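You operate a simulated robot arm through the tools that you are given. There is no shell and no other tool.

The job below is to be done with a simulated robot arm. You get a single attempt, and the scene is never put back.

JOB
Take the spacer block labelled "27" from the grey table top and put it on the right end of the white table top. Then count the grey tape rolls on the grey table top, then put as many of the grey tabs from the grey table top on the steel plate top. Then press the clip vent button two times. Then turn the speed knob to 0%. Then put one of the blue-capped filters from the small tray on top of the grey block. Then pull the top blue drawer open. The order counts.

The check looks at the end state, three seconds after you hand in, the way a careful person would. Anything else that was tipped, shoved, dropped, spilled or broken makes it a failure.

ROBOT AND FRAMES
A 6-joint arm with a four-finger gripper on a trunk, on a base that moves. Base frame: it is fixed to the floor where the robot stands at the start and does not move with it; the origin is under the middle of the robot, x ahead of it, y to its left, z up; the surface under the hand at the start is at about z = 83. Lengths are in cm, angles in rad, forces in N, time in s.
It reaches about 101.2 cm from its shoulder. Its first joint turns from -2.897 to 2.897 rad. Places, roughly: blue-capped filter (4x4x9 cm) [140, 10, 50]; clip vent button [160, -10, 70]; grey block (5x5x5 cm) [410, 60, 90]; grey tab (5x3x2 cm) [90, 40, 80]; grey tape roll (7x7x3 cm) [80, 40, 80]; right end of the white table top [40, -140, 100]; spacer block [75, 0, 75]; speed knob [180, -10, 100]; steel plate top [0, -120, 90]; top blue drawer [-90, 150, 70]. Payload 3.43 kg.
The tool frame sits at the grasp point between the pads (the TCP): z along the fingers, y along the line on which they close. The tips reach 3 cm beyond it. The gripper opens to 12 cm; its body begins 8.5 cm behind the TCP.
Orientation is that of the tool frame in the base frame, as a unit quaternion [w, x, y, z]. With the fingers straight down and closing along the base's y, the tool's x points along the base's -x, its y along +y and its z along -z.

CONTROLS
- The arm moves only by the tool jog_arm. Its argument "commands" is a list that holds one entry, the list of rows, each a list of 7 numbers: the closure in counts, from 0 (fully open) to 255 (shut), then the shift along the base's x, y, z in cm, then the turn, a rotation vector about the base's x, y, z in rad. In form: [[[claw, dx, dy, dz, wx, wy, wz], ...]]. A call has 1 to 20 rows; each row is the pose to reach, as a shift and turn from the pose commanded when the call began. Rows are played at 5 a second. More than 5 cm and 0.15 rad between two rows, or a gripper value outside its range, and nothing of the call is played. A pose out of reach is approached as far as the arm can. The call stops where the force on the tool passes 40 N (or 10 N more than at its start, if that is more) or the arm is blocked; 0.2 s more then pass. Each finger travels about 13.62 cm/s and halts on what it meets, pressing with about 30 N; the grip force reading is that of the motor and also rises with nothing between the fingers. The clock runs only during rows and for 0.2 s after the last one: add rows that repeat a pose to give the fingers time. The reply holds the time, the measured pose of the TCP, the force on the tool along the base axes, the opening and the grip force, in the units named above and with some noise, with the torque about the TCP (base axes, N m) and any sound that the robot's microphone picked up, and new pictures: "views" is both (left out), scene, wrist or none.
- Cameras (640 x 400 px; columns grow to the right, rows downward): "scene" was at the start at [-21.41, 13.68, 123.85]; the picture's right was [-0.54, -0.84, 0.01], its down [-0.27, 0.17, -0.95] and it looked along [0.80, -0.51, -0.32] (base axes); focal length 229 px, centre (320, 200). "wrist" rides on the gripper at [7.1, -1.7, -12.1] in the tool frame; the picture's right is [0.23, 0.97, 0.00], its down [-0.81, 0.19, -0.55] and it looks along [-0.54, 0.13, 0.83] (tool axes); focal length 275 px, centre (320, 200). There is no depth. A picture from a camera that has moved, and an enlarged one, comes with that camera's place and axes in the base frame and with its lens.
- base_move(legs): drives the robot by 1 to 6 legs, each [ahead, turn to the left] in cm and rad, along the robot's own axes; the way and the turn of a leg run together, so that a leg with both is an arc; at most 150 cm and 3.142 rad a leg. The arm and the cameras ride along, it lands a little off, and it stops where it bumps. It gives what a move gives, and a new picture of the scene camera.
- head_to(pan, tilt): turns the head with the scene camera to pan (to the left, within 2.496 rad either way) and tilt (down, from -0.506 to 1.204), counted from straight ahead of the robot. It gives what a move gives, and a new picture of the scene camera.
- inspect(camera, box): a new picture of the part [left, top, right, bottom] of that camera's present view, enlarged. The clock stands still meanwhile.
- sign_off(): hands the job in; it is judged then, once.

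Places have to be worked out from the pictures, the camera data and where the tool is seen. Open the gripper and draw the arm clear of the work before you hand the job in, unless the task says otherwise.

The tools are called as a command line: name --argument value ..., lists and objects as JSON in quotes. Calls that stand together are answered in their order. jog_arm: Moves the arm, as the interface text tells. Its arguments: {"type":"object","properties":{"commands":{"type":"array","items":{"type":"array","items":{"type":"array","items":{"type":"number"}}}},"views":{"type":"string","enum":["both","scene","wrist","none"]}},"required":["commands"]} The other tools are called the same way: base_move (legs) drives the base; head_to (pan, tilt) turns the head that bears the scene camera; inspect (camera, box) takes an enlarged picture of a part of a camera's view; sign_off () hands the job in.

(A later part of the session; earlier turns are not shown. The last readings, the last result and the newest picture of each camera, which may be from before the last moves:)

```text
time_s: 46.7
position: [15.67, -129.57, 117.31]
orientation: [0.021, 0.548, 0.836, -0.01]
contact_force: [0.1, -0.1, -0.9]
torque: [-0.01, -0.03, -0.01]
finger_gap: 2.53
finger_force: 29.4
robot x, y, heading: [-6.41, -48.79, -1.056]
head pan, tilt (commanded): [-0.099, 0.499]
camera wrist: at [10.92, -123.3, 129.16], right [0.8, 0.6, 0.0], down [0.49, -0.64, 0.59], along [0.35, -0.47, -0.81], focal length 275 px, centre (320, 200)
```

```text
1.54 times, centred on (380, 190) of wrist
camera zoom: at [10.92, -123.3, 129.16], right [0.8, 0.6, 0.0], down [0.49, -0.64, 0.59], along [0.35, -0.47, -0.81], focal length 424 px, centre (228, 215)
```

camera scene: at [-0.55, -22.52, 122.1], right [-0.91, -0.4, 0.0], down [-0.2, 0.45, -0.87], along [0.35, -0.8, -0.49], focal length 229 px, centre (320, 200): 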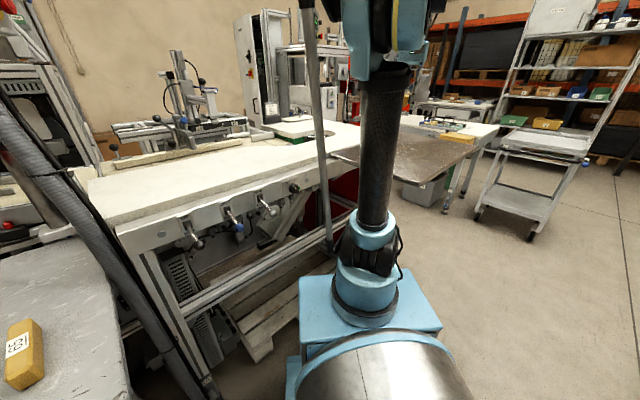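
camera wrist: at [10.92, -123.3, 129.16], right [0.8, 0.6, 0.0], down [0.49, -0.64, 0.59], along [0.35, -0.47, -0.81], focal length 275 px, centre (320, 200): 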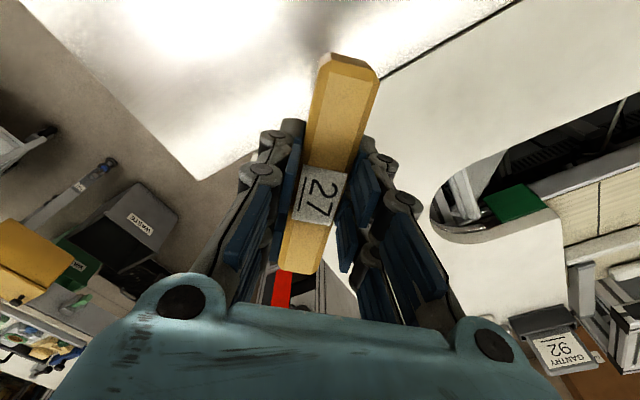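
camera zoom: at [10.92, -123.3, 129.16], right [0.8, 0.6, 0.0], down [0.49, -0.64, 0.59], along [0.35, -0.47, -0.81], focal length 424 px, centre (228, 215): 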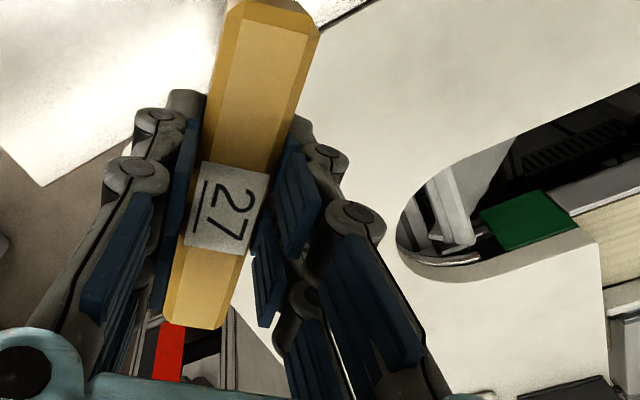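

The white top's right-end strip lies between the round cut-out and its right edge, centre about [33,-142]. I move above that point, level the tool, and turn it so the block lies along the table's depth.

jog_arm --commands '[[[230, 2.2, -1.5, 0, 0.004, 0.005, 0.09], [230, 4.4, -3, 0, 0.008, 0.009, 0.18], [230, 6.6, -4.5, 0, 0.011, 0.014, 0.27], [230, 8.8, -6, 0, 0.015, 0.018, 0.36], [230, 11, -7.5, -1, 0.019, 0.023, 0.45], [230, 13, -9, -2, 0.023, 0.028, 0.54], [230, 15, -10.5, -3, 0.026, 0.032, 0.63], [230, 17.3, -12.4, -5, 0.03, 0.037, 0.72], [230, 17.3, -12.4, -5, 0.03, 0.037, 0.72]]]' --views "both"

```text
time_s: 48.7
position: [32.77, -141.94, 112.52]
orientation: [0.0, 0.218, 0.976, 0.001]
contact_force: [0.4, 0.2, -1.2]
torque: [-0.01, -0.02, 0.0]
finger_gap: 2.56
finger_force: 29.8
robot x, y, heading: [-6.18, -48.97, -1.053]
head pan, tilt (commanded): [-0.099, 0.499]
camera scene: at [-0.53, -22.53, 122.1], right [-0.91, -0.4, 0.0], down [-0.2, 0.45, -0.87], along [0.35, -0.8, -0.49], focal length 229 px, centre (320, 200)
camera wrist: at [25.49, -140.47, 124.74], right [0.21, 0.98, 0.0], down [0.82, -0.17, 0.55], along [0.54, -0.11, -0.83], focal length 275 px, centre (320, 200)
```

scene: 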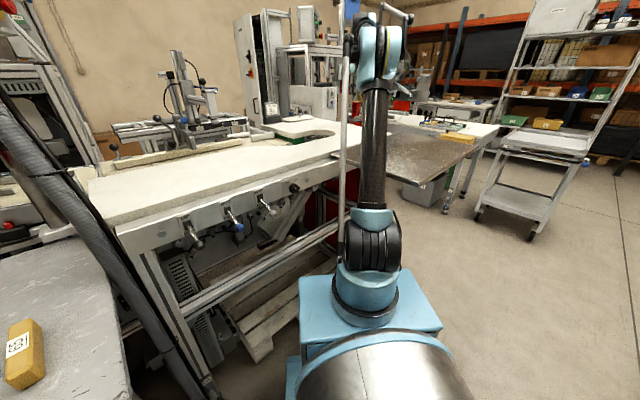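
wrist: 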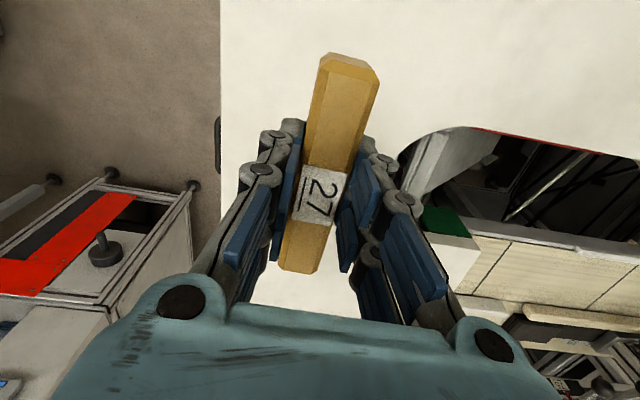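

The block hangs about 11 cm inside the right edge and clear of the cut-out. I descend quickly to just above the surface, then in small steps.

jog_arm --commands '[[[230, 0, 0, -4, 0, 0, 0], [230, 0, 0, -8, 0, 0, 0], [230, 0, 0, -11.5, 0, 0, 0], [230, 0, 0, -14, 0, 0, 0], [230, 0, 0, -14.5, 0, 0, 0]]]' --views "wrist"

```text
time_s: 49.9
position: [32.61, -141.63, 97.95]
orientation: [0.0, 0.219, 0.976, 0.001]
contact_force: [-1.8, -0.8, 25.4]
torque: [0.01, 0.14, 0.0]
finger_gap: 2.55
finger_force: 30.0
robot x, y, heading: [-6.41, -48.97, -1.057]
head pan, tilt (commanded): [-0.099, 0.499]
camera wrist: at [25.38, -140.31, 110.1], right [0.21, 0.98, 0.0], down [0.81, -0.17, 0.55], along [0.54, -0.11, -0.83], focal length 275 px, centre (320, 200)
```

wrist: 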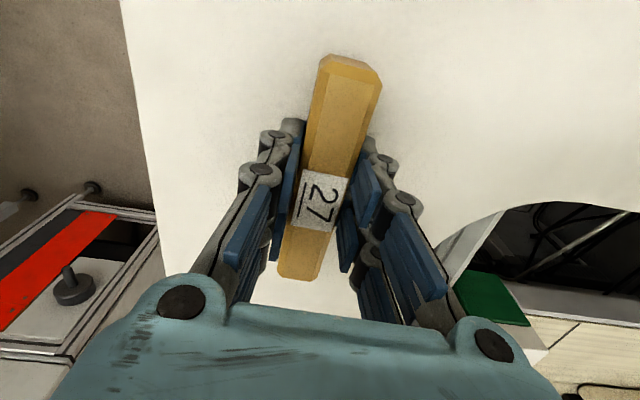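

The force reading (25 N up) shows the block is resting on the white top, so its surface is near z≈94.5. I open the fingers and rise.

jog_arm --commands '[[[230, 0, 0, 0.1, 0, 0, 0], [180, 0, 0, 0.1, 0, 0, 0], [120, 0, 0, 0.1, 0, 0, 0], [100, 0, 0, 0.1, 0, 0, 0], [100, 0, 0, 0.1, 0, 0, 0], [100, 0, 0, 3, 0, 0, 0], [100, 0, 0, 7, 0, 0, 0], [100, -2, 1, 11, 0, 0, 0], [100, -4, 2, 15, 0, 0, 0], [100, -4, 2, 18, 0, 0, 0]]]' --views "both"

```text
time_s: 52.1
position: [28.53, -140.0, 115.84]
orientation: [0.0, 0.218, 0.976, 0.001]
contact_force: [0.3, 0.0, -0.1]
torque: [0.01, 0.0, -0.01]
finger_gap: 7.3
finger_force: 0.0
robot x, y, heading: [-6.4, -49.05, -1.056]
head pan, tilt (commanded): [-0.099, 0.499]
camera scene: at [-0.53, -22.54, 122.1], right [-0.91, -0.41, 0.0], down [-0.2, 0.45, -0.87], along [0.35, -0.8, -0.49], focal length 229 px, centre (320, 200)
camera wrist: at [21.31, -138.55, 127.91], right [0.21, 0.98, 0.0], down [0.82, -0.17, 0.55], along [0.54, -0.11, -0.83], focal length 275 px, centre (320, 200)
```

scene: 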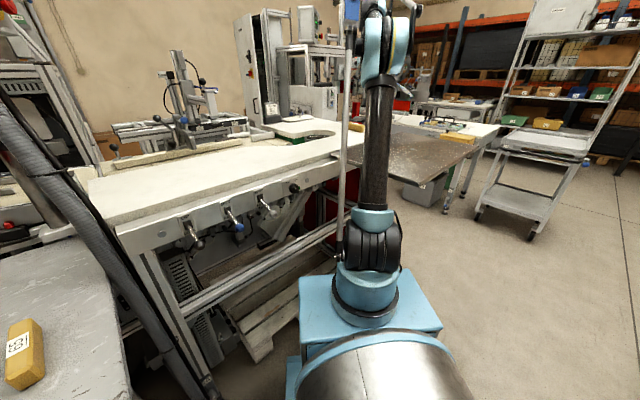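
wrist: 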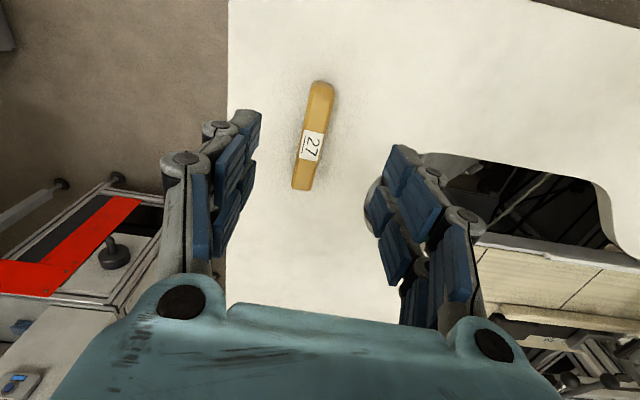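

Block 27 rests on the right end of the white top. Three grey rolls were counted, so three tabs must go on the plate; I draw the arm back in before driving to a stance between both tables.

jog_arm --commands '[[[60, -1.2, 4.2, 0.3, 0, 0, 0], [0, -2.4, 8.4, 0.6, 0, 0, 0], [0, -3.6, 12.6, 0.9, 0, 0, 0], [0, -4.8, 16.8, 1.2, 0, 0, 0], [0, -6, 21, 1.5, 0, 0, 0], [0, -7.2, 25.2, 1.8, 0, 0, 0], [0, -8.4, 29.4, 2.1, 0, 0, 0], [0, -9.6, 33.6, 2.4, 0, 0, 0], [0, -10.5, 37, 2.5, 0, 0, 0], [0, -10.5, 37, 2.5, 0, 0, 0]]]' --views "wrist"

base_move --legs '[[0, 0.42], [-23, 0], [0, 0.05]]'

head_to --pan 0.4 --tilt 0.45

```text
time_s: 54.3
position: [18.34, -102.97, 118.64]
orientation: [0.0, 0.218, 0.976, 0.001]
contact_force: [0.3, -0.3, -0.3]
torque: [0.01, 0.02, 0.03]
finger_gap: 11.98
finger_force: 0.1
robot x, y, heading: [-6.27, -48.84, -1.053]
head pan, tilt (commanded): [-0.099, 0.499]
camera wrist: at [11.09, -101.41, 130.71], right [0.21, 0.98, 0.0], down [0.82, -0.17, 0.55], along [0.54, -0.11, -0.83], focal length 275 px, centre (320, 200)
```

wrist: 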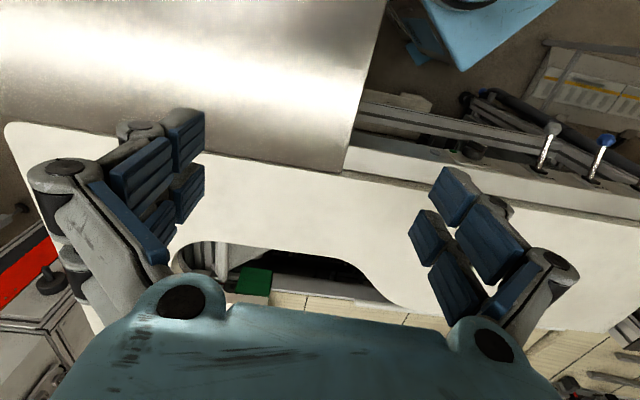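

```text
time_s: 57.8
position: [21.96, -72.55, 118.57]
orientation: [-0.001, -0.014, 1.0, 0.0]
contact_force: [-0.6, 0.3, -0.3]
torque: [-0.03, 0.01, 0.01]
finger_gap: 11.99
finger_force: 0.1
robot x, y, heading: [-24.19, -35.32, -0.588]
head pan, tilt (commanded): [-0.099, 0.499]
camera scene: at [-31.22, -9.37, 122.09], right [-0.63, -0.77, 0.0], down [-0.38, 0.31, -0.87], along [0.67, -0.55, -0.49], focal length 229 px, centre (320, 200)
```

scene: 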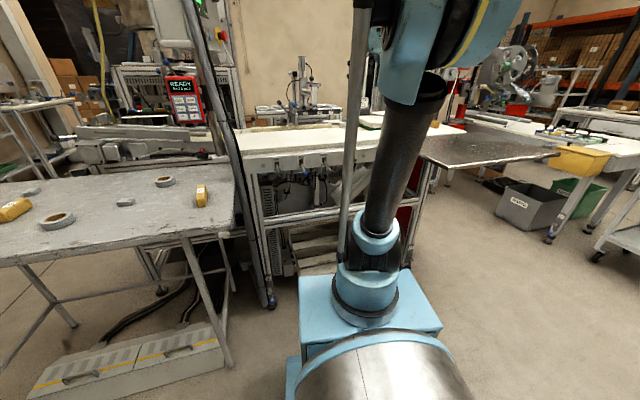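

```text
time_s: 58.8
position: [20.65, -71.87, 119.26]
orientation: [0.005, -0.014, 1.0, -0.003]
contact_force: [-0.5, 0.3, 0.4]
torque: [-0.02, 0.02, -0.01]
finger_gap: 12.03
finger_force: 0.1
robot x, y, heading: [-24.32, -35.56, -0.578]
head pan, tilt (commanded): [0.4, 0.45]
camera scene: at [-29.23, -5.32, 122.55], right [-0.19, -0.98, -0.01], down [-0.44, 0.09, -0.89], along [0.88, -0.16, -0.45], focal length 229 px, centre (320, 200)
```

scene: 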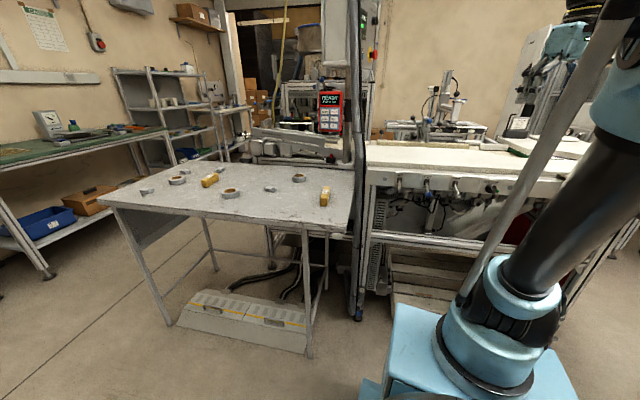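

From here I get a fresh view of the grey table with three rolls and four tabs; I zoom in to re-measure.

inspect --camera "scene" --box '[90, 130, 370, 260]'

inspect --camera "scene" --box '[230, 0, 430, 240]'

```text
2.29 times, centred on (230, 195) of scene
camera zoom: at [-29.23, -5.32, 122.55], right [-0.19, -0.98, -0.01], down [-0.44, 0.09, -0.89], along [0.88, -0.16, -0.45], focal length 524 px, centre (526, 211)
```

zoom: 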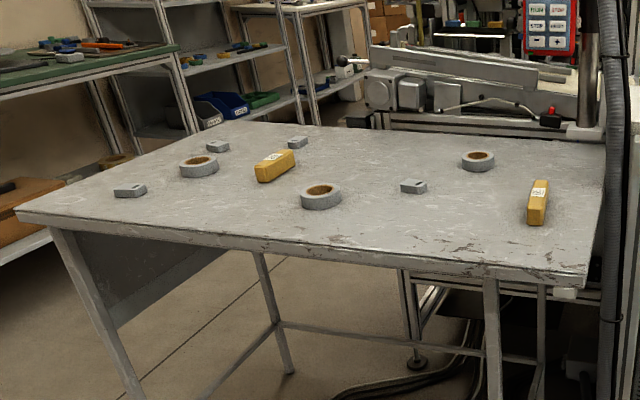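

```text
1.67 times, centred on (330, 120) of scene
camera zoom: at [-29.23, -5.32, 122.55], right [-0.19, -0.98, -0.01], down [-0.44, 0.09, -0.89], along [0.88, -0.16, -0.45], focal length 382 px, centre (303, 333)
```

zoom: 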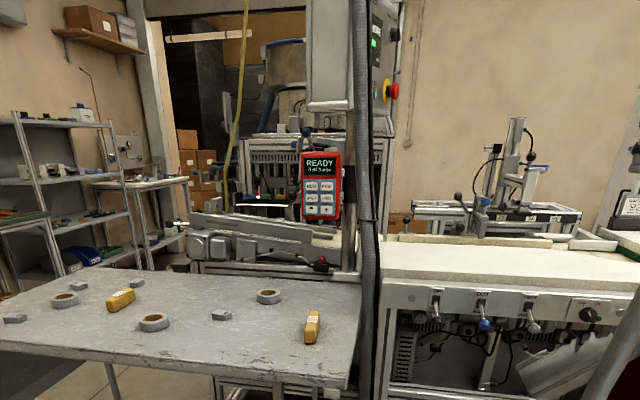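

Three grey rolls and four tabs are confirmed. From this stance I swing the hand in close past the hose (near [56,-42]) and out over the grey table toward tab A at about [61,-1].

jog_arm --commands '[[[0, 3, 4, 0, 0, 0, 0], [0, 6, 8, 0, 0, 0, 0], [0, 8, 12, 0, 0, 0, 0], [0, 9, 16.5, 0, 0, 0, 0], [0, 9, 21, 0, 0, 0, 0], [0, 9, 25.5, 0, 0, 0, 0], [0, 9, 30, 0, 0, 0, 0], [0, 9, 34.5, 0, 0, 0, 0], [0, 11, 38.5, 0, 0, 0, 0], [0, 14, 42, 0, 0, 0, 0], [0, 17.5, 45, 0, 0, 0, 0], [0, 21, 48, -1, 0, 0, 0], [0, 24.5, 51, -2, 0, 0, 0], [0, 28, 54, -3, 0, 0, 0], [0, 31, 57.5, -4, 0, 0, 0], [0, 32, 62, -5, 0, 0, 0], [0, 32, 62, -5, 0, 0, 0]]]' --views "both"

```text
time_s: 62.4
position: [52.89, -9.87, 114.12]
orientation: [0.006, -0.013, 1.0, -0.002]
contact_force: [-0.1, 0.4, 0.7]
torque: [-0.01, -0.01, -0.04]
finger_gap: 12.0
finger_force: 0.0
robot x, y, heading: [-23.92, -35.22, -0.584]
head pan, tilt (commanded): [0.4, 0.45]
camera scene: at [-29.22, -5.31, 122.55], right [-0.18, -0.98, -0.01], down [-0.44, 0.09, -0.89], along [0.88, -0.16, -0.45], focal length 229 px, centre (320, 200)
camera wrist: at [45.54, -11.83, 126.25], right [-0.26, 0.97, -0.01], down [0.8, 0.22, 0.56], along [0.54, 0.14, -0.83], focal length 275 px, centre (320, 200)
```

scene: 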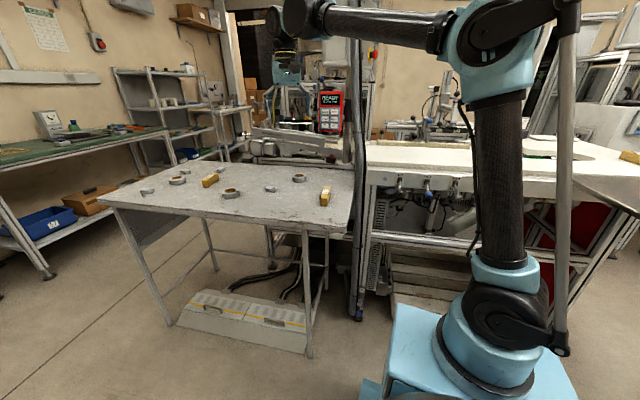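
wrist: 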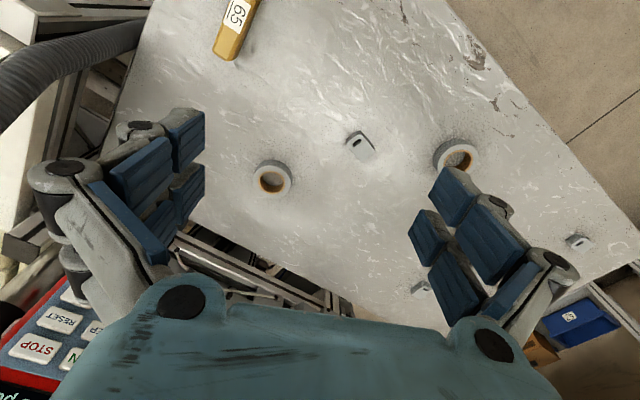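

inspect --camera "wrist" --box '[240, 80, 480, 230]'

```text
2.67 times, centred on (360, 155) of wrist
camera zoom: at [45.54, -11.83, 126.25], right [-0.26, 0.97, -0.01], down [0.8, 0.22, 0.56], along [0.54, 0.14, -0.83], focal length 734 px, centre (213, 320)
```

zoom: 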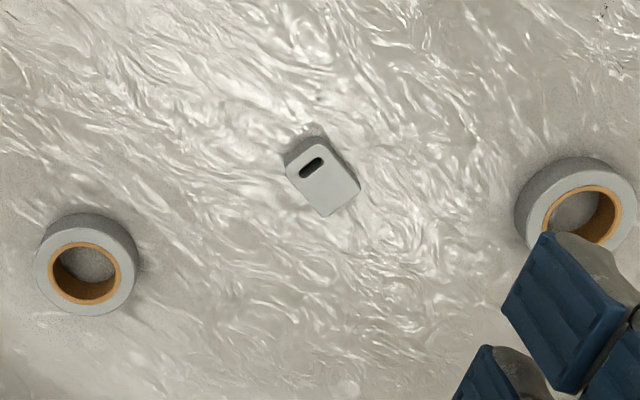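

Tab A's centre is about [60.7,-1.2] with its long axis near 0.95 rad. I move above it, turning the hand +0.92 so the pads close across its 3 cm side, with the fingers half open.

jog_arm --commands '[[[60, 1.2, 1.3, -2, 0, 0, 0.14], [100, 2.4, 2.6, -4, 0, 0, 0.28], [100, 3.6, 3.9, -6, 0, 0, 0.42], [100, 4.8, 5.2, -8, 0, 0, 0.56], [100, 6, 6.5, -10, 0, 0, 0.7], [100, 7, 7.8, -12, 0, 0, 0.84], [100, 7.8, 8.7, -14, 0, 0, 0.92], [100, 7.8, 8.7, -16, 0, 0, 0.92], [100, 7.8, 8.7, -16, 0, 0, 0.92]]]' --views "wrist"

inspect --camera "wrist" --box '[220, 60, 420, 200]'

```text
time_s: 64.3
position: [60.58, -0.99, 98.09]
orientation: [0.006, -0.456, 0.89, 0.0]
contact_force: [-0.6, 0.7, 0.6]
torque: [0.0, 0.04, 0.02]
finger_gap: 7.31
finger_force: 0.1
robot x, y, heading: [-24.33, -35.13, -0.585]
head pan, tilt (commanded): [0.4, 0.45]
camera wrist: at [57.55, -7.99, 110.18], right [-0.92, 0.38, -0.01], down [0.31, 0.77, 0.56], along [0.22, 0.52, -0.83], focal length 275 px, centre (320, 200)
```

wrist: 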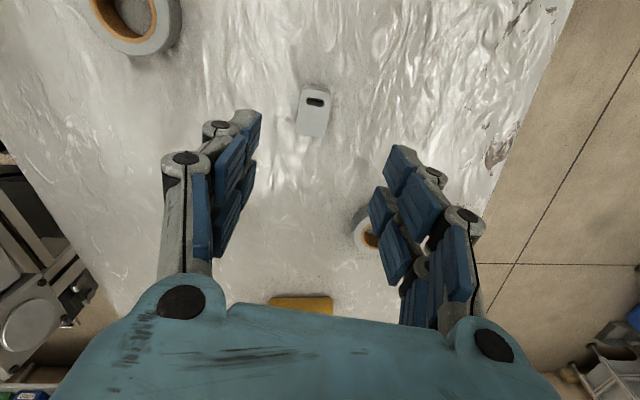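

```text
2.86 times, centred on (320, 130) of wrist
camera zoom: at [57.55, -7.99, 110.18], right [-0.92, 0.38, -0.01], down [0.31, 0.77, 0.56], along [0.22, 0.52, -0.83], focal length 786 px, centre (320, 400)
```

zoom: 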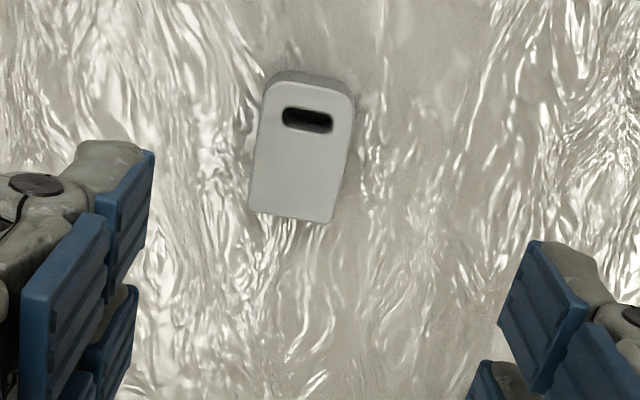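

The tab centre refines to [61.2,-1.2], axis ≈1.03 rad. I correct slightly, descend to z≈86.4 and close.

jog_arm --commands '[[[100, 0.3, -0.1, -3, 0, 0, 0.04], [100, 0.6, -0.2, -6, 0, 0, 0.08], [100, 0.6, -0.2, -9, 0, 0, 0.08], [100, 0.6, -0.2, -10.8, 0, 0, 0.08], [100, 0.6, -0.2, -11.7, 0, 0, 0.08], [100, 0.6, -0.2, -11.7, 0, 0, 0.08]]]' --views "wrist"

```text
time_s: 65.8
position: [60.97, -1.32, 86.62]
orientation: [0.005, -0.492, 0.871, 0.001]
contact_force: [-0.5, -0.5, -0.2]
torque: [0.02, 0.02, -0.03]
finger_gap: 7.28
finger_force: 0.0
robot x, y, heading: [-24.42, -35.72, -0.585]
head pan, tilt (commanded): [0.4, 0.45]
camera wrist: at [58.62, -8.42, 98.65], right [-0.95, 0.31, -0.01], down [0.25, 0.79, 0.56], along [0.18, 0.53, -0.83], focal length 275 px, centre (320, 200)
```

wrist: 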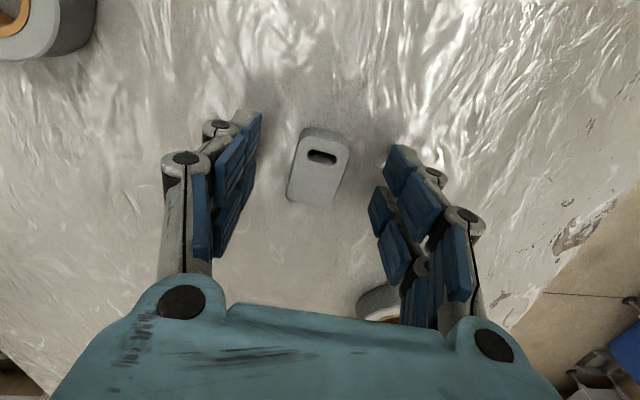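

The tab is centred between the pads. I lower 0.3 cm and close the fingers.

jog_arm --commands '[[[100, 0, -0.1, -0.3, 0, 0, 0], [150, 0, -0.1, -0.3, 0, 0, 0], [200, 0, -0.1, -0.3, 0, 0, 0], [235, 0, -0.1, -0.3, 0, 0, 0], [235, 0, -0.1, -0.3, 0, 0, 0], [235, 0, -0.1, -0.3, 0, 0, 0]]]' --views "wrist"

```text
time_s: 67.2
position: [60.99, -1.38, 86.28]
orientation: [0.006, -0.492, 0.871, 0.001]
contact_force: [-0.3, 0.4, -0.1]
torque: [0.01, -0.02, 0.03]
finger_gap: 2.84
finger_force: 30.0
robot x, y, heading: [-24.48, -35.66, -0.582]
head pan, tilt (commanded): [0.4, 0.45]
camera wrist: at [58.6, -8.53, 98.38], right [-0.95, 0.31, -0.01], down [0.25, 0.79, 0.56], along [0.18, 0.53, -0.83], focal length 275 px, centre (320, 200)
```

wrist: 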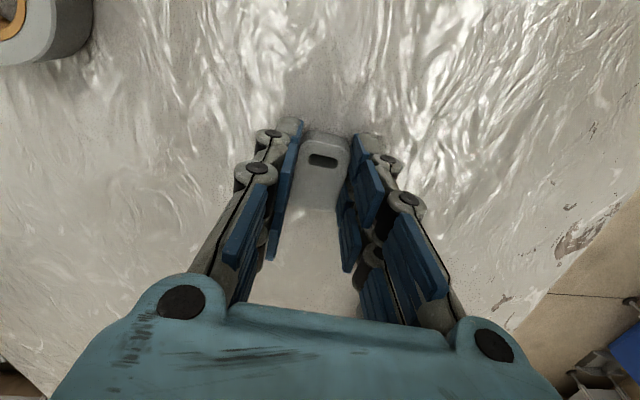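

Tab A is gripped (gap 2.84). I lift it and retract along a path clear of the hose, turning the hand back as the arm swings.

jog_arm --commands '[[[235, 0, 0, 1.5, 0, 0, 0], [235, 0, 0, 5, 0, 0, 0], [235, 0, 0, 9.5, 0, 0, 0], [235, 0, 0, 14, 0, 0, 0], [235, -1, -1, 18.5, 0, 0, 0], [235, -3, -3, 22, 0, 0, 0], [235, -6, -6, 24, 0, 0, 0], [235, -9.5, -9, 25, 0, 0, -0.09], [235, -13, -12, 26, 0, 0, -0.18], [235, -16.5, -15, 27, 0, 0, -0.27], [235, -20, -18, 28, 0, 0, -0.36], [235, -23.5, -21, 28, 0, 0, -0.45], [235, -27, -24, 28, 0, 0, -0.54], [235, -30, -27.5, 28, 0, 0, -0.63], [235, -31, -32, 28, 0, 0, -0.72], [235, -31, -36.5, 28, 0, 0, -0.81], [235, -31, -41, 28, 0, 0, -0.9], [235, -31, -45.5, 28, 0, 0, -1.0], [235, -31, -50, 28, 0, 0, -1.1], [235, -31, -54.5, 28, 0, 0, -1.2]]]' --views "both"

```text
time_s: 71.3
position: [29.95, -55.8, 114.45]
orientation: [0.005, 0.088, 0.996, -0.004]
contact_force: [-0.2, 0.8, -1.1]
torque: [0.01, -0.02, 0.0]
finger_gap: 2.87
finger_force: 29.9
robot x, y, heading: [-24.46, -35.17, -0.585]
head pan, tilt (commanded): [0.4, 0.45]
camera scene: at [-29.24, -5.3, 122.55], right [-0.18, -0.98, -0.01], down [-0.44, 0.09, -0.9], along [0.88, -0.16, -0.45], focal length 229 px, centre (320, 200)
camera wrist: at [22.52, -56.28, 126.42], right [-0.06, 1.0, -0.01], down [0.83, 0.05, 0.56], along [0.56, 0.03, -0.83], focal length 275 px, centre (320, 200)
```

scene: 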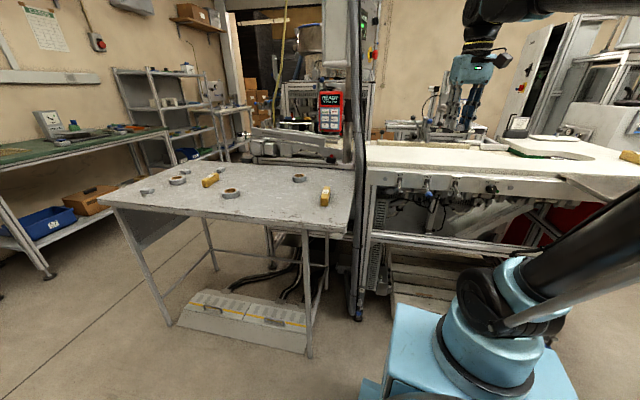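
wrist: 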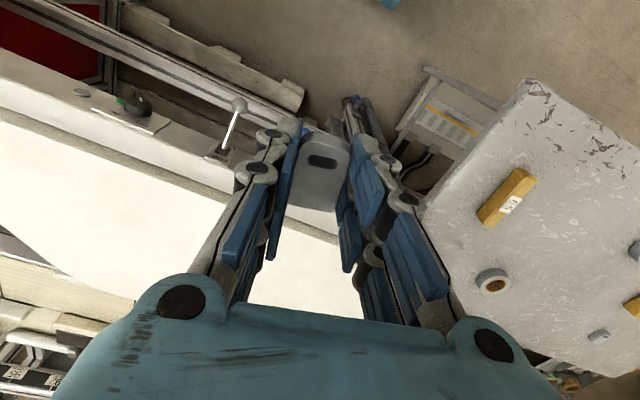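

Next I swing over to the plate, aiming at [4.5,-119.8], staying high.

jog_arm --commands '[[[235, 0, -4.5, 0, 0, 0, -0.06], [235, -1, -9, 0, 0, 0, -0.12], [235, -2, -13.5, 0, 0, 0, -0.18], [235, -4, -18, 0, 0, 0, -0.24], [235, -6, -22.5, 0, 0, 0, -0.3], [235, -8, -27, 0, 0, 0, -0.36], [235, -10, -31.5, 0, 0, 0, -0.42], [235, -12, -36, 0, 0, 0, -0.48], [235, -14, -40.5, 0, 0, 0, -0.54], [235, -16.5, -45, 0, 0, 0, -0.6], [235, -19, -49, 0, 0, 0, -0.66], [235, -21.5, -53, 0, 0, 0, -0.72], [235, -24, -57, 0, 0, 0, -0.78], [235, -25.4, -61, -3, 0, 0, -0.83], [235, -25.4, -64, -6, 0, 0, -0.83], [235, -25.4, -64, -6, 0, 0, -0.83]]]' --views "wrist"

head_to --pan -0.75 --tilt 0.45

```text
refused: row 10 steps farther than a row can; nothing moved
```

```text
time_s: 72.7
position: [29.96, -55.82, 114.22]
orientation: [0.006, 0.086, 0.996, -0.002]
contact_force: [-0.3, -0.3, -0.5]
torque: [-0.03, -0.02, 0.0]
finger_gap: 2.88
finger_force: 29.9
robot x, y, heading: [-24.21, -34.96, -0.584]
head pan, tilt (commanded): [-0.75, 0.45]
camera scene: at [-36.12, -12.55, 122.57], right [-0.97, -0.23, 0.01], down [-0.11, 0.43, -0.9], along [0.21, -0.87, -0.44], focal length 229 px, centre (320, 200)
```

scene: 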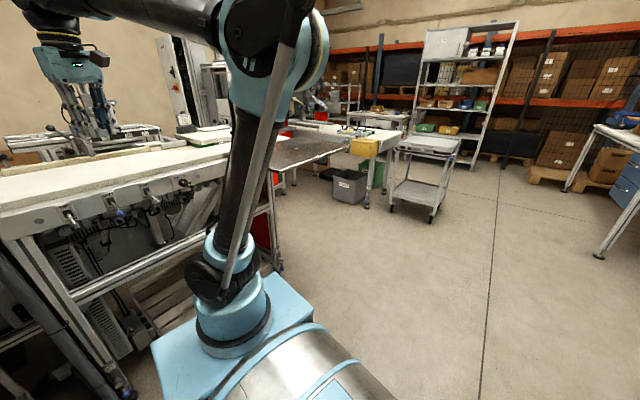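

Row 10 was just over the step limit; I shorten the steps.

jog_arm --commands '[[[235, 0, -4.5, 0, 0, 0, -0.06], [235, -1, -9, 0, 0, 0, -0.12], [235, -2, -13.5, 0, 0, 0, -0.18], [235, -4, -18, 0, 0, 0, -0.24], [235, -6, -22.3, 0, 0, 0, -0.3], [235, -8, -26.6, 0, 0, 0, -0.36], [235, -10, -30.9, 0, 0, 0, -0.42], [235, -12, -35.2, 0, 0, 0, -0.48], [235, -14, -39.5, 0, 0, 0, -0.54], [235, -16, -43.8, 0, 0, 0, -0.6], [235, -18, -48, 0, 0, 0, -0.66], [235, -20, -52, 0, 0, 0, -0.72], [235, -22, -56, 0, 0, 0, -0.78], [235, -24, -59, -3, 0, 0, -0.83], [235, -25.2, -62, -5, 0, 0, -0.83], [235, -25.4, -64, -7, 0, 0, -0.83], [235, -25.4, -64, -7, 0, 0, -0.83]]]' --views "both"

```text
time_s: 76.3
position: [4.57, -119.97, 107.33]
orientation: [0.003, 0.481, 0.877, -0.005]
contact_force: [0.5, -0.2, 0.3]
torque: [0.01, 0.0, -0.03]
finger_gap: 2.84
finger_force: 29.7
robot x, y, heading: [-24.4, -35.26, -0.585]
head pan, tilt (commanded): [-0.75, 0.45]
camera scene: at [-36.12, -12.56, 122.57], right [-0.97, -0.23, 0.01], down [-0.11, 0.43, -0.9], along [0.2, -0.87, -0.44], focal length 229 px, centre (320, 200)
camera wrist: at [-0.64, -114.79, 119.4], right [0.7, 0.72, -0.01], down [0.6, -0.57, 0.56], along [0.4, -0.39, -0.83], focal length 275 px, centre (320, 200)
```

scene: 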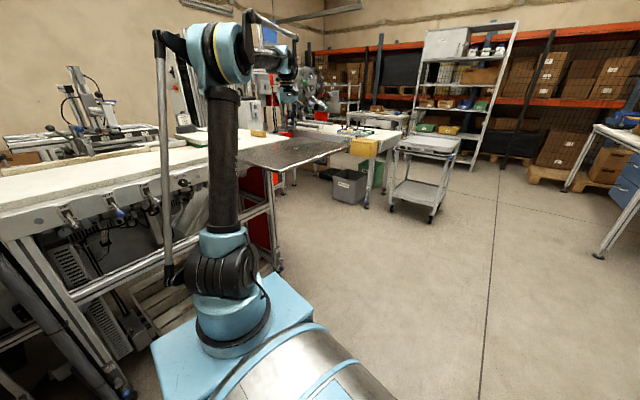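
wrist: 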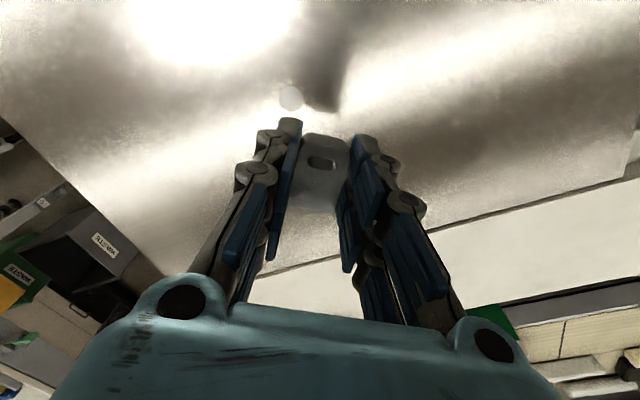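

The tab hangs over the middle of the plate. I descend to just above and then step down slowly watching the force.

jog_arm --commands '[[[235, 0, 0, -4, 0, 0, 0], [235, 0, 0, -7, 0, 0, 0], [235, 0, 0, -9, 0, 0, 0], [235, 0, 0, -9.4, 0, 0, 0], [235, 0, 0, -9.8, 0, 0, 0], [235, 0, 0, -10.2, 0, 0, 0]]]' --views "wrist"

```text
time_s: 77.7
position: [3.77, -119.29, 98.28]
orientation: [0.009, 0.481, 0.877, -0.006]
contact_force: [1.8, -1.8, -2.1]
torque: [0.16, 0.14, 0.01]
finger_gap: 2.85
finger_force: 29.4
robot x, y, heading: [-24.62, -35.42, -0.585]
head pan, tilt (commanded): [-0.75, 0.45]
stopped in row 6: the force on the tool passed its limit at 50 N (the readings are from after the stop); the commanded pose is now the measured one
camera wrist: at [-1.64, -114.06, 110.2], right [0.7, 0.72, -0.01], down [0.59, -0.57, 0.57], along [0.41, -0.4, -0.82], focal length 275 px, centre (320, 200)
```

wrist: 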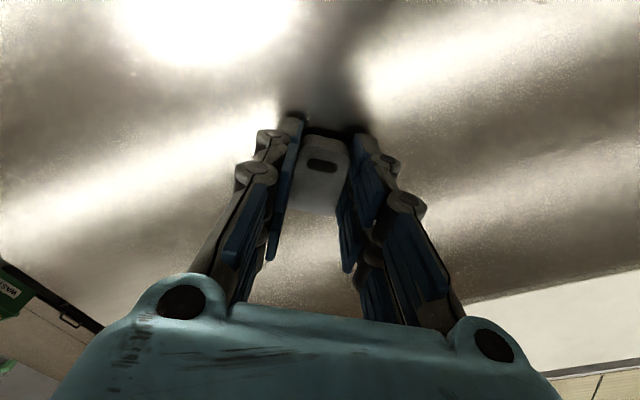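

It touched hard near z≈97.6; the plate top is therefore at about z≈94.3. I lower in 0.2 cm steps for a gentle contact.

jog_arm --commands '[[[235, 0, 0, -0.15, 0, 0, 0], [235, 0, 0, -0.3, 0, 0, 0], [235, 0, 0, -0.3, 0, 0, 0]]]' --views "none"

```text
time_s: 78.5
position: [3.73, -119.21, 97.98]
orientation: [0.01, 0.481, 0.877, -0.006]
contact_force: [-0.3, 0.9, -0.1]
torque: [0.02, -0.03, 0.04]
finger_gap: 2.83
finger_force: 30.8
robot x, y, heading: [-24.25, -35.11, -0.586]
head pan, tilt (commanded): [-0.75, 0.45]
```

jog_arm --commands '[[[235, 0, 0, -0.15, 0, 0, 0], [235, 0, 0, -0.3, 0, 0, 0], [235, 0, 0, -0.3, 0, 0, 0]]]' --views "none"

```text
time_s: 79.3
position: [3.73, -119.36, 97.68]
orientation: [0.01, 0.481, 0.877, -0.006]
contact_force: [-0.4, 0.1, 0.8]
torque: [0.03, 0.0, 0.05]
finger_gap: 2.84
finger_force: 30.3
robot x, y, heading: [-24.36, -35.54, -0.582]
head pan, tilt (commanded): [-0.75, 0.45]
```

Still free at z 97.68; I continue in small steps.

jog_arm --commands '[[[235, 0, 0, -0.1, 0, 0, 0], [235, 0, 0, -0.2, 0, 0, 0], [235, 0, 0, -0.3, 0, 0, 0], [235, 0, 0, -0.3, 0, 0, 0]]]' --views "none"

```text
time_s: 80.3
position: [2.85, -118.62, 98.25]
orientation: [0.015, 0.481, 0.876, -0.006]
contact_force: [1.6, -2.7, -1.8]
torque: [0.17, 0.12, 0.01]
finger_gap: 2.85
finger_force: 29.8
robot x, y, heading: [-24.49, -35.55, -0.586]
head pan, tilt (commanded): [-0.75, 0.45]
stopped in row 4: the force on the tool passed its limit at 42 N (the readings are from after the stop); the commanded pose is now the measured one
```

Contact occurs at TCP z≈97.4. I lower to about 97.5 and release there, then rise.

jog_arm --commands '[[[235, 0, 0, -0.3, 0, 0, 0], [235, 0, 0, -0.6, 0, 0, 0], [235, 0, 0, -0.7, 0, 0, 0], [200, 0, 0, -0.7, 0, 0, 0], [160, 0, 0, -0.7, 0, 0, 0], [120, 0, 0, -0.7, 0, 0, 0], [120, 0, 0, -0.7, 0, 0, 0], [120, 0, 0, 2, 0, 0, 0], [120, 0, 0, 6, 0, 0, 0], [120, 0, 0, 10, 0, 0, 0], [120, 0, 0, 14, 0, 0, 0], [120, 0, 0, 14, 0, 0, 0]]]' --views "both"

```text
time_s: 82.9
position: [3.0, -118.55, 112.29]
orientation: [0.016, 0.481, 0.877, -0.007]
contact_force: [0.7, -0.6, 0.3]
torque: [-0.03, 0.01, 0.01]
finger_gap: 6.35
finger_force: 0.1
robot x, y, heading: [-24.31, -35.58, -0.583]
head pan, tilt (commanded): [-0.75, 0.45]
camera scene: at [-36.12, -12.57, 122.57], right [-0.97, -0.23, 0.01], down [-0.11, 0.43, -0.9], along [0.2, -0.87, -0.44], focal length 229 px, centre (320, 200)
camera wrist: at [-2.48, -113.26, 124.17], right [0.7, 0.72, 0.0], down [0.59, -0.57, 0.58], along [0.41, -0.41, -0.81], focal length 275 px, centre (320, 200)
```

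scene: 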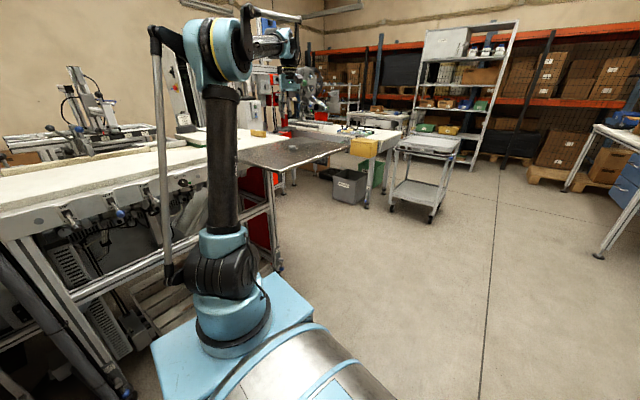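
wrist: 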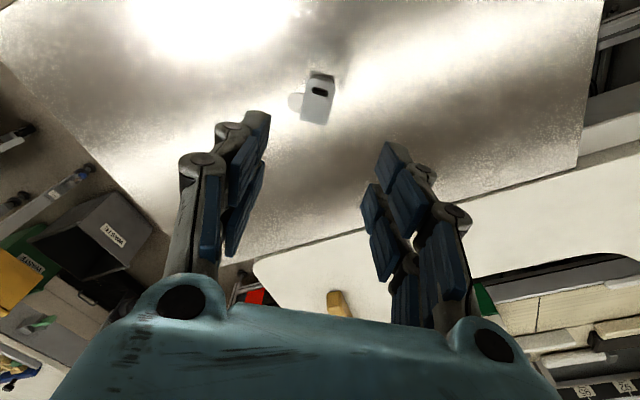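

Tab A lies on the plate and block 27 is still in place. I retract the arm and drive back to the first stance in front of the grey table for the next tabs.

jog_arm --commands '[[[60, 1.4, 4, 0.5, 0, 0, 0.04], [0, 2.8, 8, 1, 0, 0, 0.08], [0, 4.2, 12, 1.5, 0, 0, 0.12], [0, 5.6, 16, 2, 0, 0, 0.16], [0, 7, 20, 2.5, 0, 0, 0.2], [0, 8.4, 24, 3, 0, 0, 0.24], [0, 9.8, 28, 3.5, 0, 0, 0.28], [0, 11.2, 32, 4, 0, 0, 0.32], [0, 12.6, 36, 4.5, 0, 0, 0.36], [0, 14, 40, 5, 0, 0, 0.4], [0, 15.4, 44, 5.5, 0, 0, 0.42], [0, 17, 46.5, 6, 0, 0, 0.42], [0, 17, 46.5, 6, 0, 0, 0.42]]]' --views "none"

base_move --legs '[[0, -0.5], [-40, 0], [0, 1.09]]'

```text
time_s: 85.7
position: [19.91, -71.95, 118.09]
orientation: [0.016, 0.288, 0.958, -0.003]
contact_force: [0.3, 0.4, -0.2]
torque: [-0.03, 0.02, 0.02]
finger_gap: 12.01
finger_force: 0.1
robot x, y, heading: [-24.49, -35.71, -0.585]
head pan, tilt (commanded): [-0.75, 0.45]
```

```text
time_s: 92.9
position: [13.31, -5.33, 118.12]
orientation: [0.016, -0.001, 1.0, 0.002]
contact_force: [-0.1, 0.7, 0.4]
torque: [0.02, -0.01, -0.02]
finger_gap: 11.99
finger_force: 0.0
robot x, y, heading: [-43.55, -0.46, 0.0]
head pan, tilt (commanded): [-0.75, 0.45]
camera scene: at [-66.26, 12.37, 122.57], right [-0.68, -0.73, 0.01], down [-0.33, 0.3, -0.9], along [0.65, -0.61, -0.44], focal length 229 px, centre (320, 200)
```

scene: 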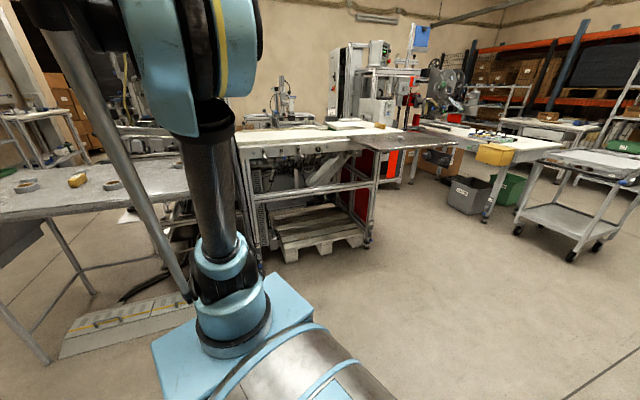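

Heading is straight again; I drive forward 43 cm to the first stance.

base_move --legs '[[43, 0]]'

head_to --pan 0.1 --tilt 0.4

```text
time_s: 95.6
position: [55.38, -5.65, 118.89]
orientation: [0.023, 0.002, 1.0, 0.002]
contact_force: [-0.8, 0.4, 0.1]
torque: [-0.02, 0.01, 0.01]
finger_gap: 11.97
finger_force: 0.1
robot x, y, heading: [-0.18, -0.36, -0.003]
head pan, tilt (commanded): [-0.75, 0.45]
camera scene: at [-22.65, 12.33, 122.57], right [-0.69, -0.73, 0.01], down [-0.33, 0.3, -0.9], along [0.65, -0.62, -0.44], focal length 229 px, centre (320, 200)
```

scene: 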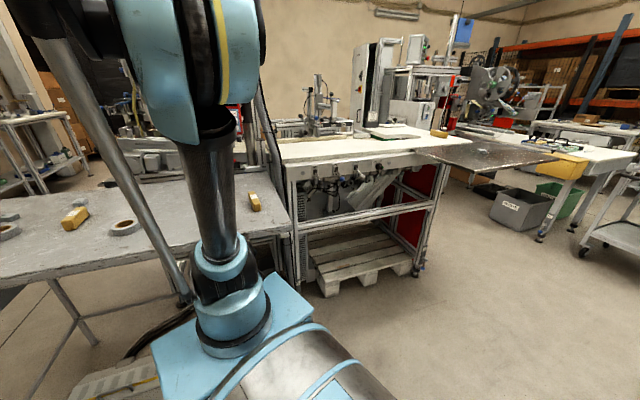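

```text
time_s: 96.8
position: [54.05, -5.63, 119.35]
orientation: [0.029, 0.001, 1.0, 0.002]
contact_force: [0.6, -0.5, 0.5]
torque: [0.0, 0.04, 0.03]
finger_gap: 11.99
finger_force: 0.0
robot x, y, heading: [-0.17, -0.35, -0.007]
head pan, tilt (commanded): [0.099, 0.4]
camera scene: at [-20.12, 19.5, 123.0], right [0.09, -1.0, 0.0], down [-0.4, -0.04, -0.92], along [0.91, 0.09, -0.4], focal length 229 px, centre (320, 200)
```

scene: 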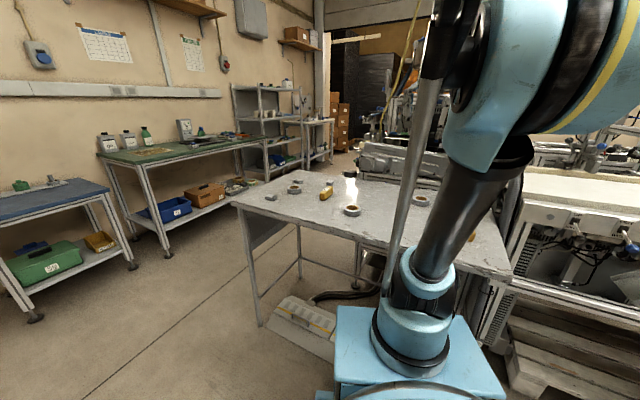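

I level the tool and move above tab B, which I estimate at [90.7,24.8], to look at it closely.

jog_arm --commands '[[[0, 3.3, 2.5, -1, -0.001, 0.01, 0], [0, 6.6, 5, -2, -0.001, 0.02, 0], [0, 9.9, 7.5, -4, -0.002, 0.03, 0], [0, 13.2, 10, -6, -0.002, 0.04, 0], [0, 16.5, 12.5, -8, -0.003, 0.05, 0], [0, 20, 15.5, -10, -0.004, 0.058, 0], [0, 23.5, 18.5, -12, -0.004, 0.058, 0], [0, 27, 21.5, -13, -0.004, 0.058, 0], [0, 30, 24.5, -14, -0.004, 0.058, 0], [0, 33, 27, -15, -0.004, 0.058, 0], [0, 33, 27, -15, -0.004, 0.058, 0]]]' --views "both"

inspect --camera "wrist" --box '[220, 60, 420, 200]'

```text
refused: row 6 steps farther than a row can; nothing moved
```

```text
2.86 times, centred on (320, 130) of wrist
camera zoom: at [46.13, -7.41, 131.1], right [-0.23, 0.97, -0.01], down [0.78, 0.19, 0.6], along [0.59, 0.13, -0.8], focal length 786 px, centre (320, 400)
```

zoom: 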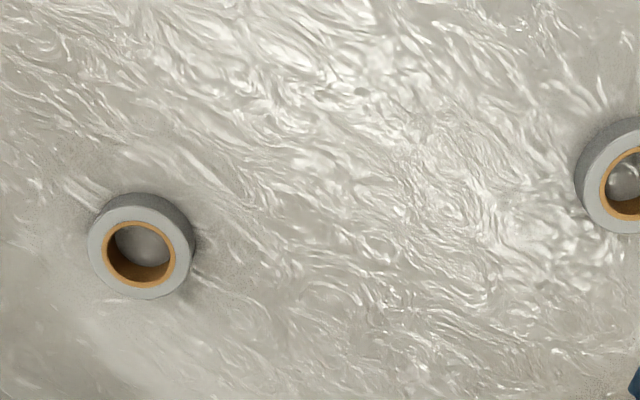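

I keep each step under 5 cm in total length and repeat.

jog_arm --commands '[[[0, 3.3, 2.5, -1, -0.001, 0.01, 0], [0, 6.6, 5, -2, -0.001, 0.02, 0], [0, 9.9, 7.5, -3.5, -0.002, 0.03, 0], [0, 13.2, 10, -5, -0.002, 0.04, 0], [0, 16.5, 12.5, -6.5, -0.003, 0.05, 0], [0, 19.8, 15, -8, -0.004, 0.058, 0], [0, 23.1, 17.5, -9.5, -0.004, 0.058, 0], [0, 26.4, 20, -11, -0.004, 0.058, 0], [0, 29.7, 22.5, -12.5, -0.004, 0.058, 0], [0, 32, 25, -14, -0.004, 0.058, 0], [0, 33, 27, -15, -0.004, 0.058, 0], [0, 33, 27, -15, -0.004, 0.058, 0]]]' --views "both"

inspect --camera "wrist" --box '[220, 60, 420, 200]'

```text
time_s: 99.3
position: [86.91, 21.39, 104.26]
orientation: [0.0, 0.001, 1.0, 0.0]
contact_force: [0.7, -0.1, 0.4]
torque: [0.0, -0.03, 0.04]
finger_gap: 12.02
finger_force: 0.0
robot x, y, heading: [-0.07, -0.13, -0.011]
head pan, tilt (commanded): [0.099, 0.4]
camera scene: at [-20.1, 19.51, 123.01], right [0.09, -1.0, 0.0], down [-0.4, -0.04, -0.92], along [0.91, 0.09, -0.4], focal length 229 px, centre (320, 200)
camera wrist: at [79.77, 19.62, 116.35], right [-0.23, 0.97, 0.0], down [0.81, 0.19, 0.55], along [0.54, 0.12, -0.83], focal length 275 px, centre (320, 200)
```

scene: 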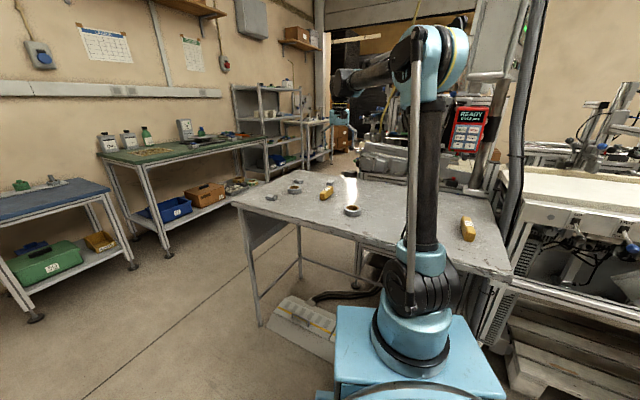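
wrist: 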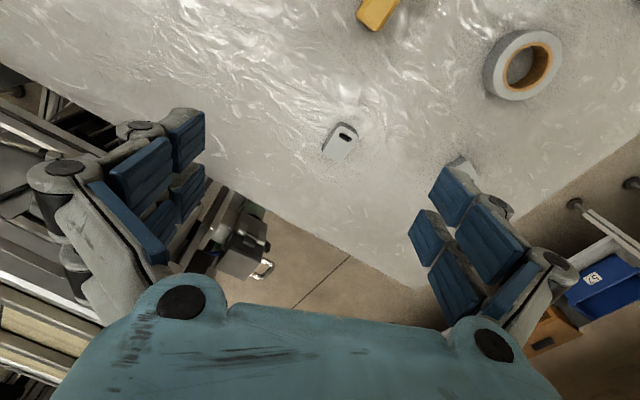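

```text
2.86 times, centred on (320, 130) of wrist
camera zoom: at [79.77, 19.62, 116.35], right [-0.23, 0.97, 0.0], down [0.81, 0.19, 0.55], along [0.54, 0.12, -0.83], focal length 786 px, centre (320, 400)
```

zoom: 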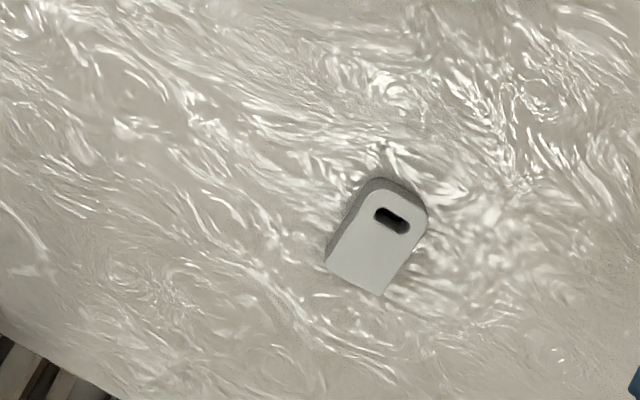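

Tab B is at about [91.7,24.6] with axis ≈-0.29 rad. I align, descend and check before closing.

jog_arm --commands '[[[60, 1.6, 1.1, -3, 0, 0, -0.1], [100, 3.2, 2.2, -6, 0, 0, -0.2], [100, 4.8, 3.2, -9, 0, 0, -0.29], [100, 4.8, 3.2, -12.5, 0, 0, -0.29], [100, 4.8, 3.2, -15.5, 0, 0, -0.29], [100, 4.8, 3.2, -17.2, 0, 0, -0.29], [100, 4.8, 3.2, -17.9, 0, 0, -0.29], [100, 4.8, 3.2, -17.9, 0, 0, -0.29]]]' --views "wrist"

```text
time_s: 101.2
position: [91.79, 24.64, 86.42]
orientation: [0.0, 0.146, 0.989, 0.0]
contact_force: [0.1, 0.1, 0.4]
torque: [0.03, 0.01, -0.02]
finger_gap: 7.28
finger_force: 0.2
robot x, y, heading: [-0.08, -0.59, -0.002]
head pan, tilt (commanded): [0.099, 0.4]
camera wrist: at [84.49, 24.9, 98.56], right [0.06, 1.0, 0.0], down [0.83, -0.05, 0.55], along [0.55, -0.03, -0.83], focal length 275 px, centre (320, 200)
```

wrist: 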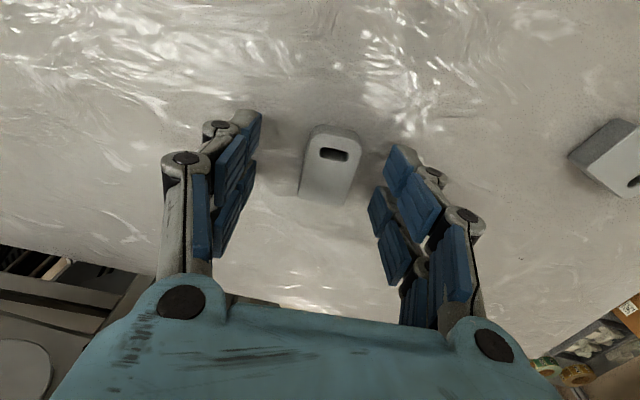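

Tab B is centred between the pads; I close and lift.

jog_arm --commands '[[[150, 0, 0, -0.1, 0, 0, 0], [200, 0, 0, -0.1, 0, 0, 0], [235, 0, 0, -0.1, 0, 0, 0], [235, 0, 0, -0.1, 0, 0, 0], [235, 0, 0, -0.1, 0, 0, 0], [235, 0, 0, 1.5, 0, 0, 0], [235, 0, 0, 5, 0, 0, 0], [235, -1, -1, 9.5, 0, 0, 0], [235, -3, -2, 13, 0, 0, 0], [235, -6, -4, 16, 0, 0, 0], [235, -10, -6, 18, 0, 0, 0], [235, -14, -8, 18, 0, 0, 0], [235, -18, -10, 18, 0, 0, 0], [235, -22, -12, 18, 0, 0, 0], [235, -26, -14, 18, 0, 0, 0], [235, -30, -16.5, 18, 0, 0, 0], [235, -34, -19, 18, 0, 0, 0], [235, -38, -22, 18, 0, 0, 0], [235, -41, -25.5, 18, 0, 0, 0], [235, -43, -28, 18, 0, 0, 0]]]' --views "both"

```text
time_s: 105.3
position: [48.57, -3.67, 104.64]
orientation: [0.0, 0.146, 0.989, -0.001]
contact_force: [0.7, 1.2, -0.4]
torque: [0.03, -0.02, 0.02]
finger_gap: 2.83
finger_force: 30.0
robot x, y, heading: [-0.05, -0.08, -0.007]
head pan, tilt (commanded): [0.099, 0.4]
camera scene: at [-20.11, 19.51, 123.01], right [0.09, -1.0, 0.0], down [-0.4, -0.04, -0.92], along [0.91, 0.09, -0.4], focal length 229 px, centre (320, 200)
camera wrist: at [41.26, -3.31, 116.79], right [0.06, 1.0, 0.0], down [0.83, -0.05, 0.55], along [0.55, -0.03, -0.83], focal length 275 px, centre (320, 200)
```

scene: 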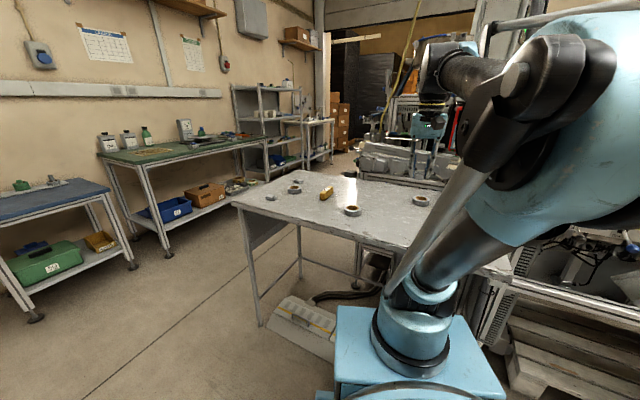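
wrist: 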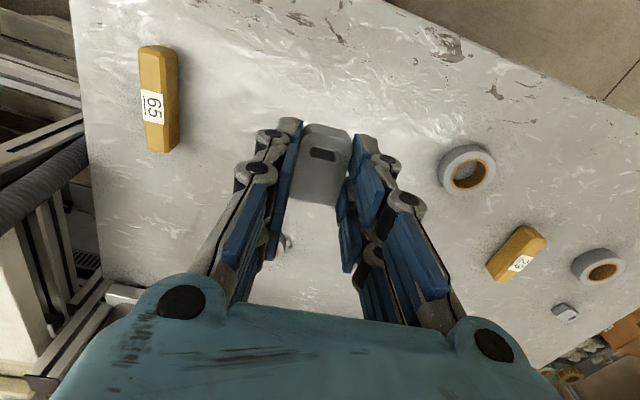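

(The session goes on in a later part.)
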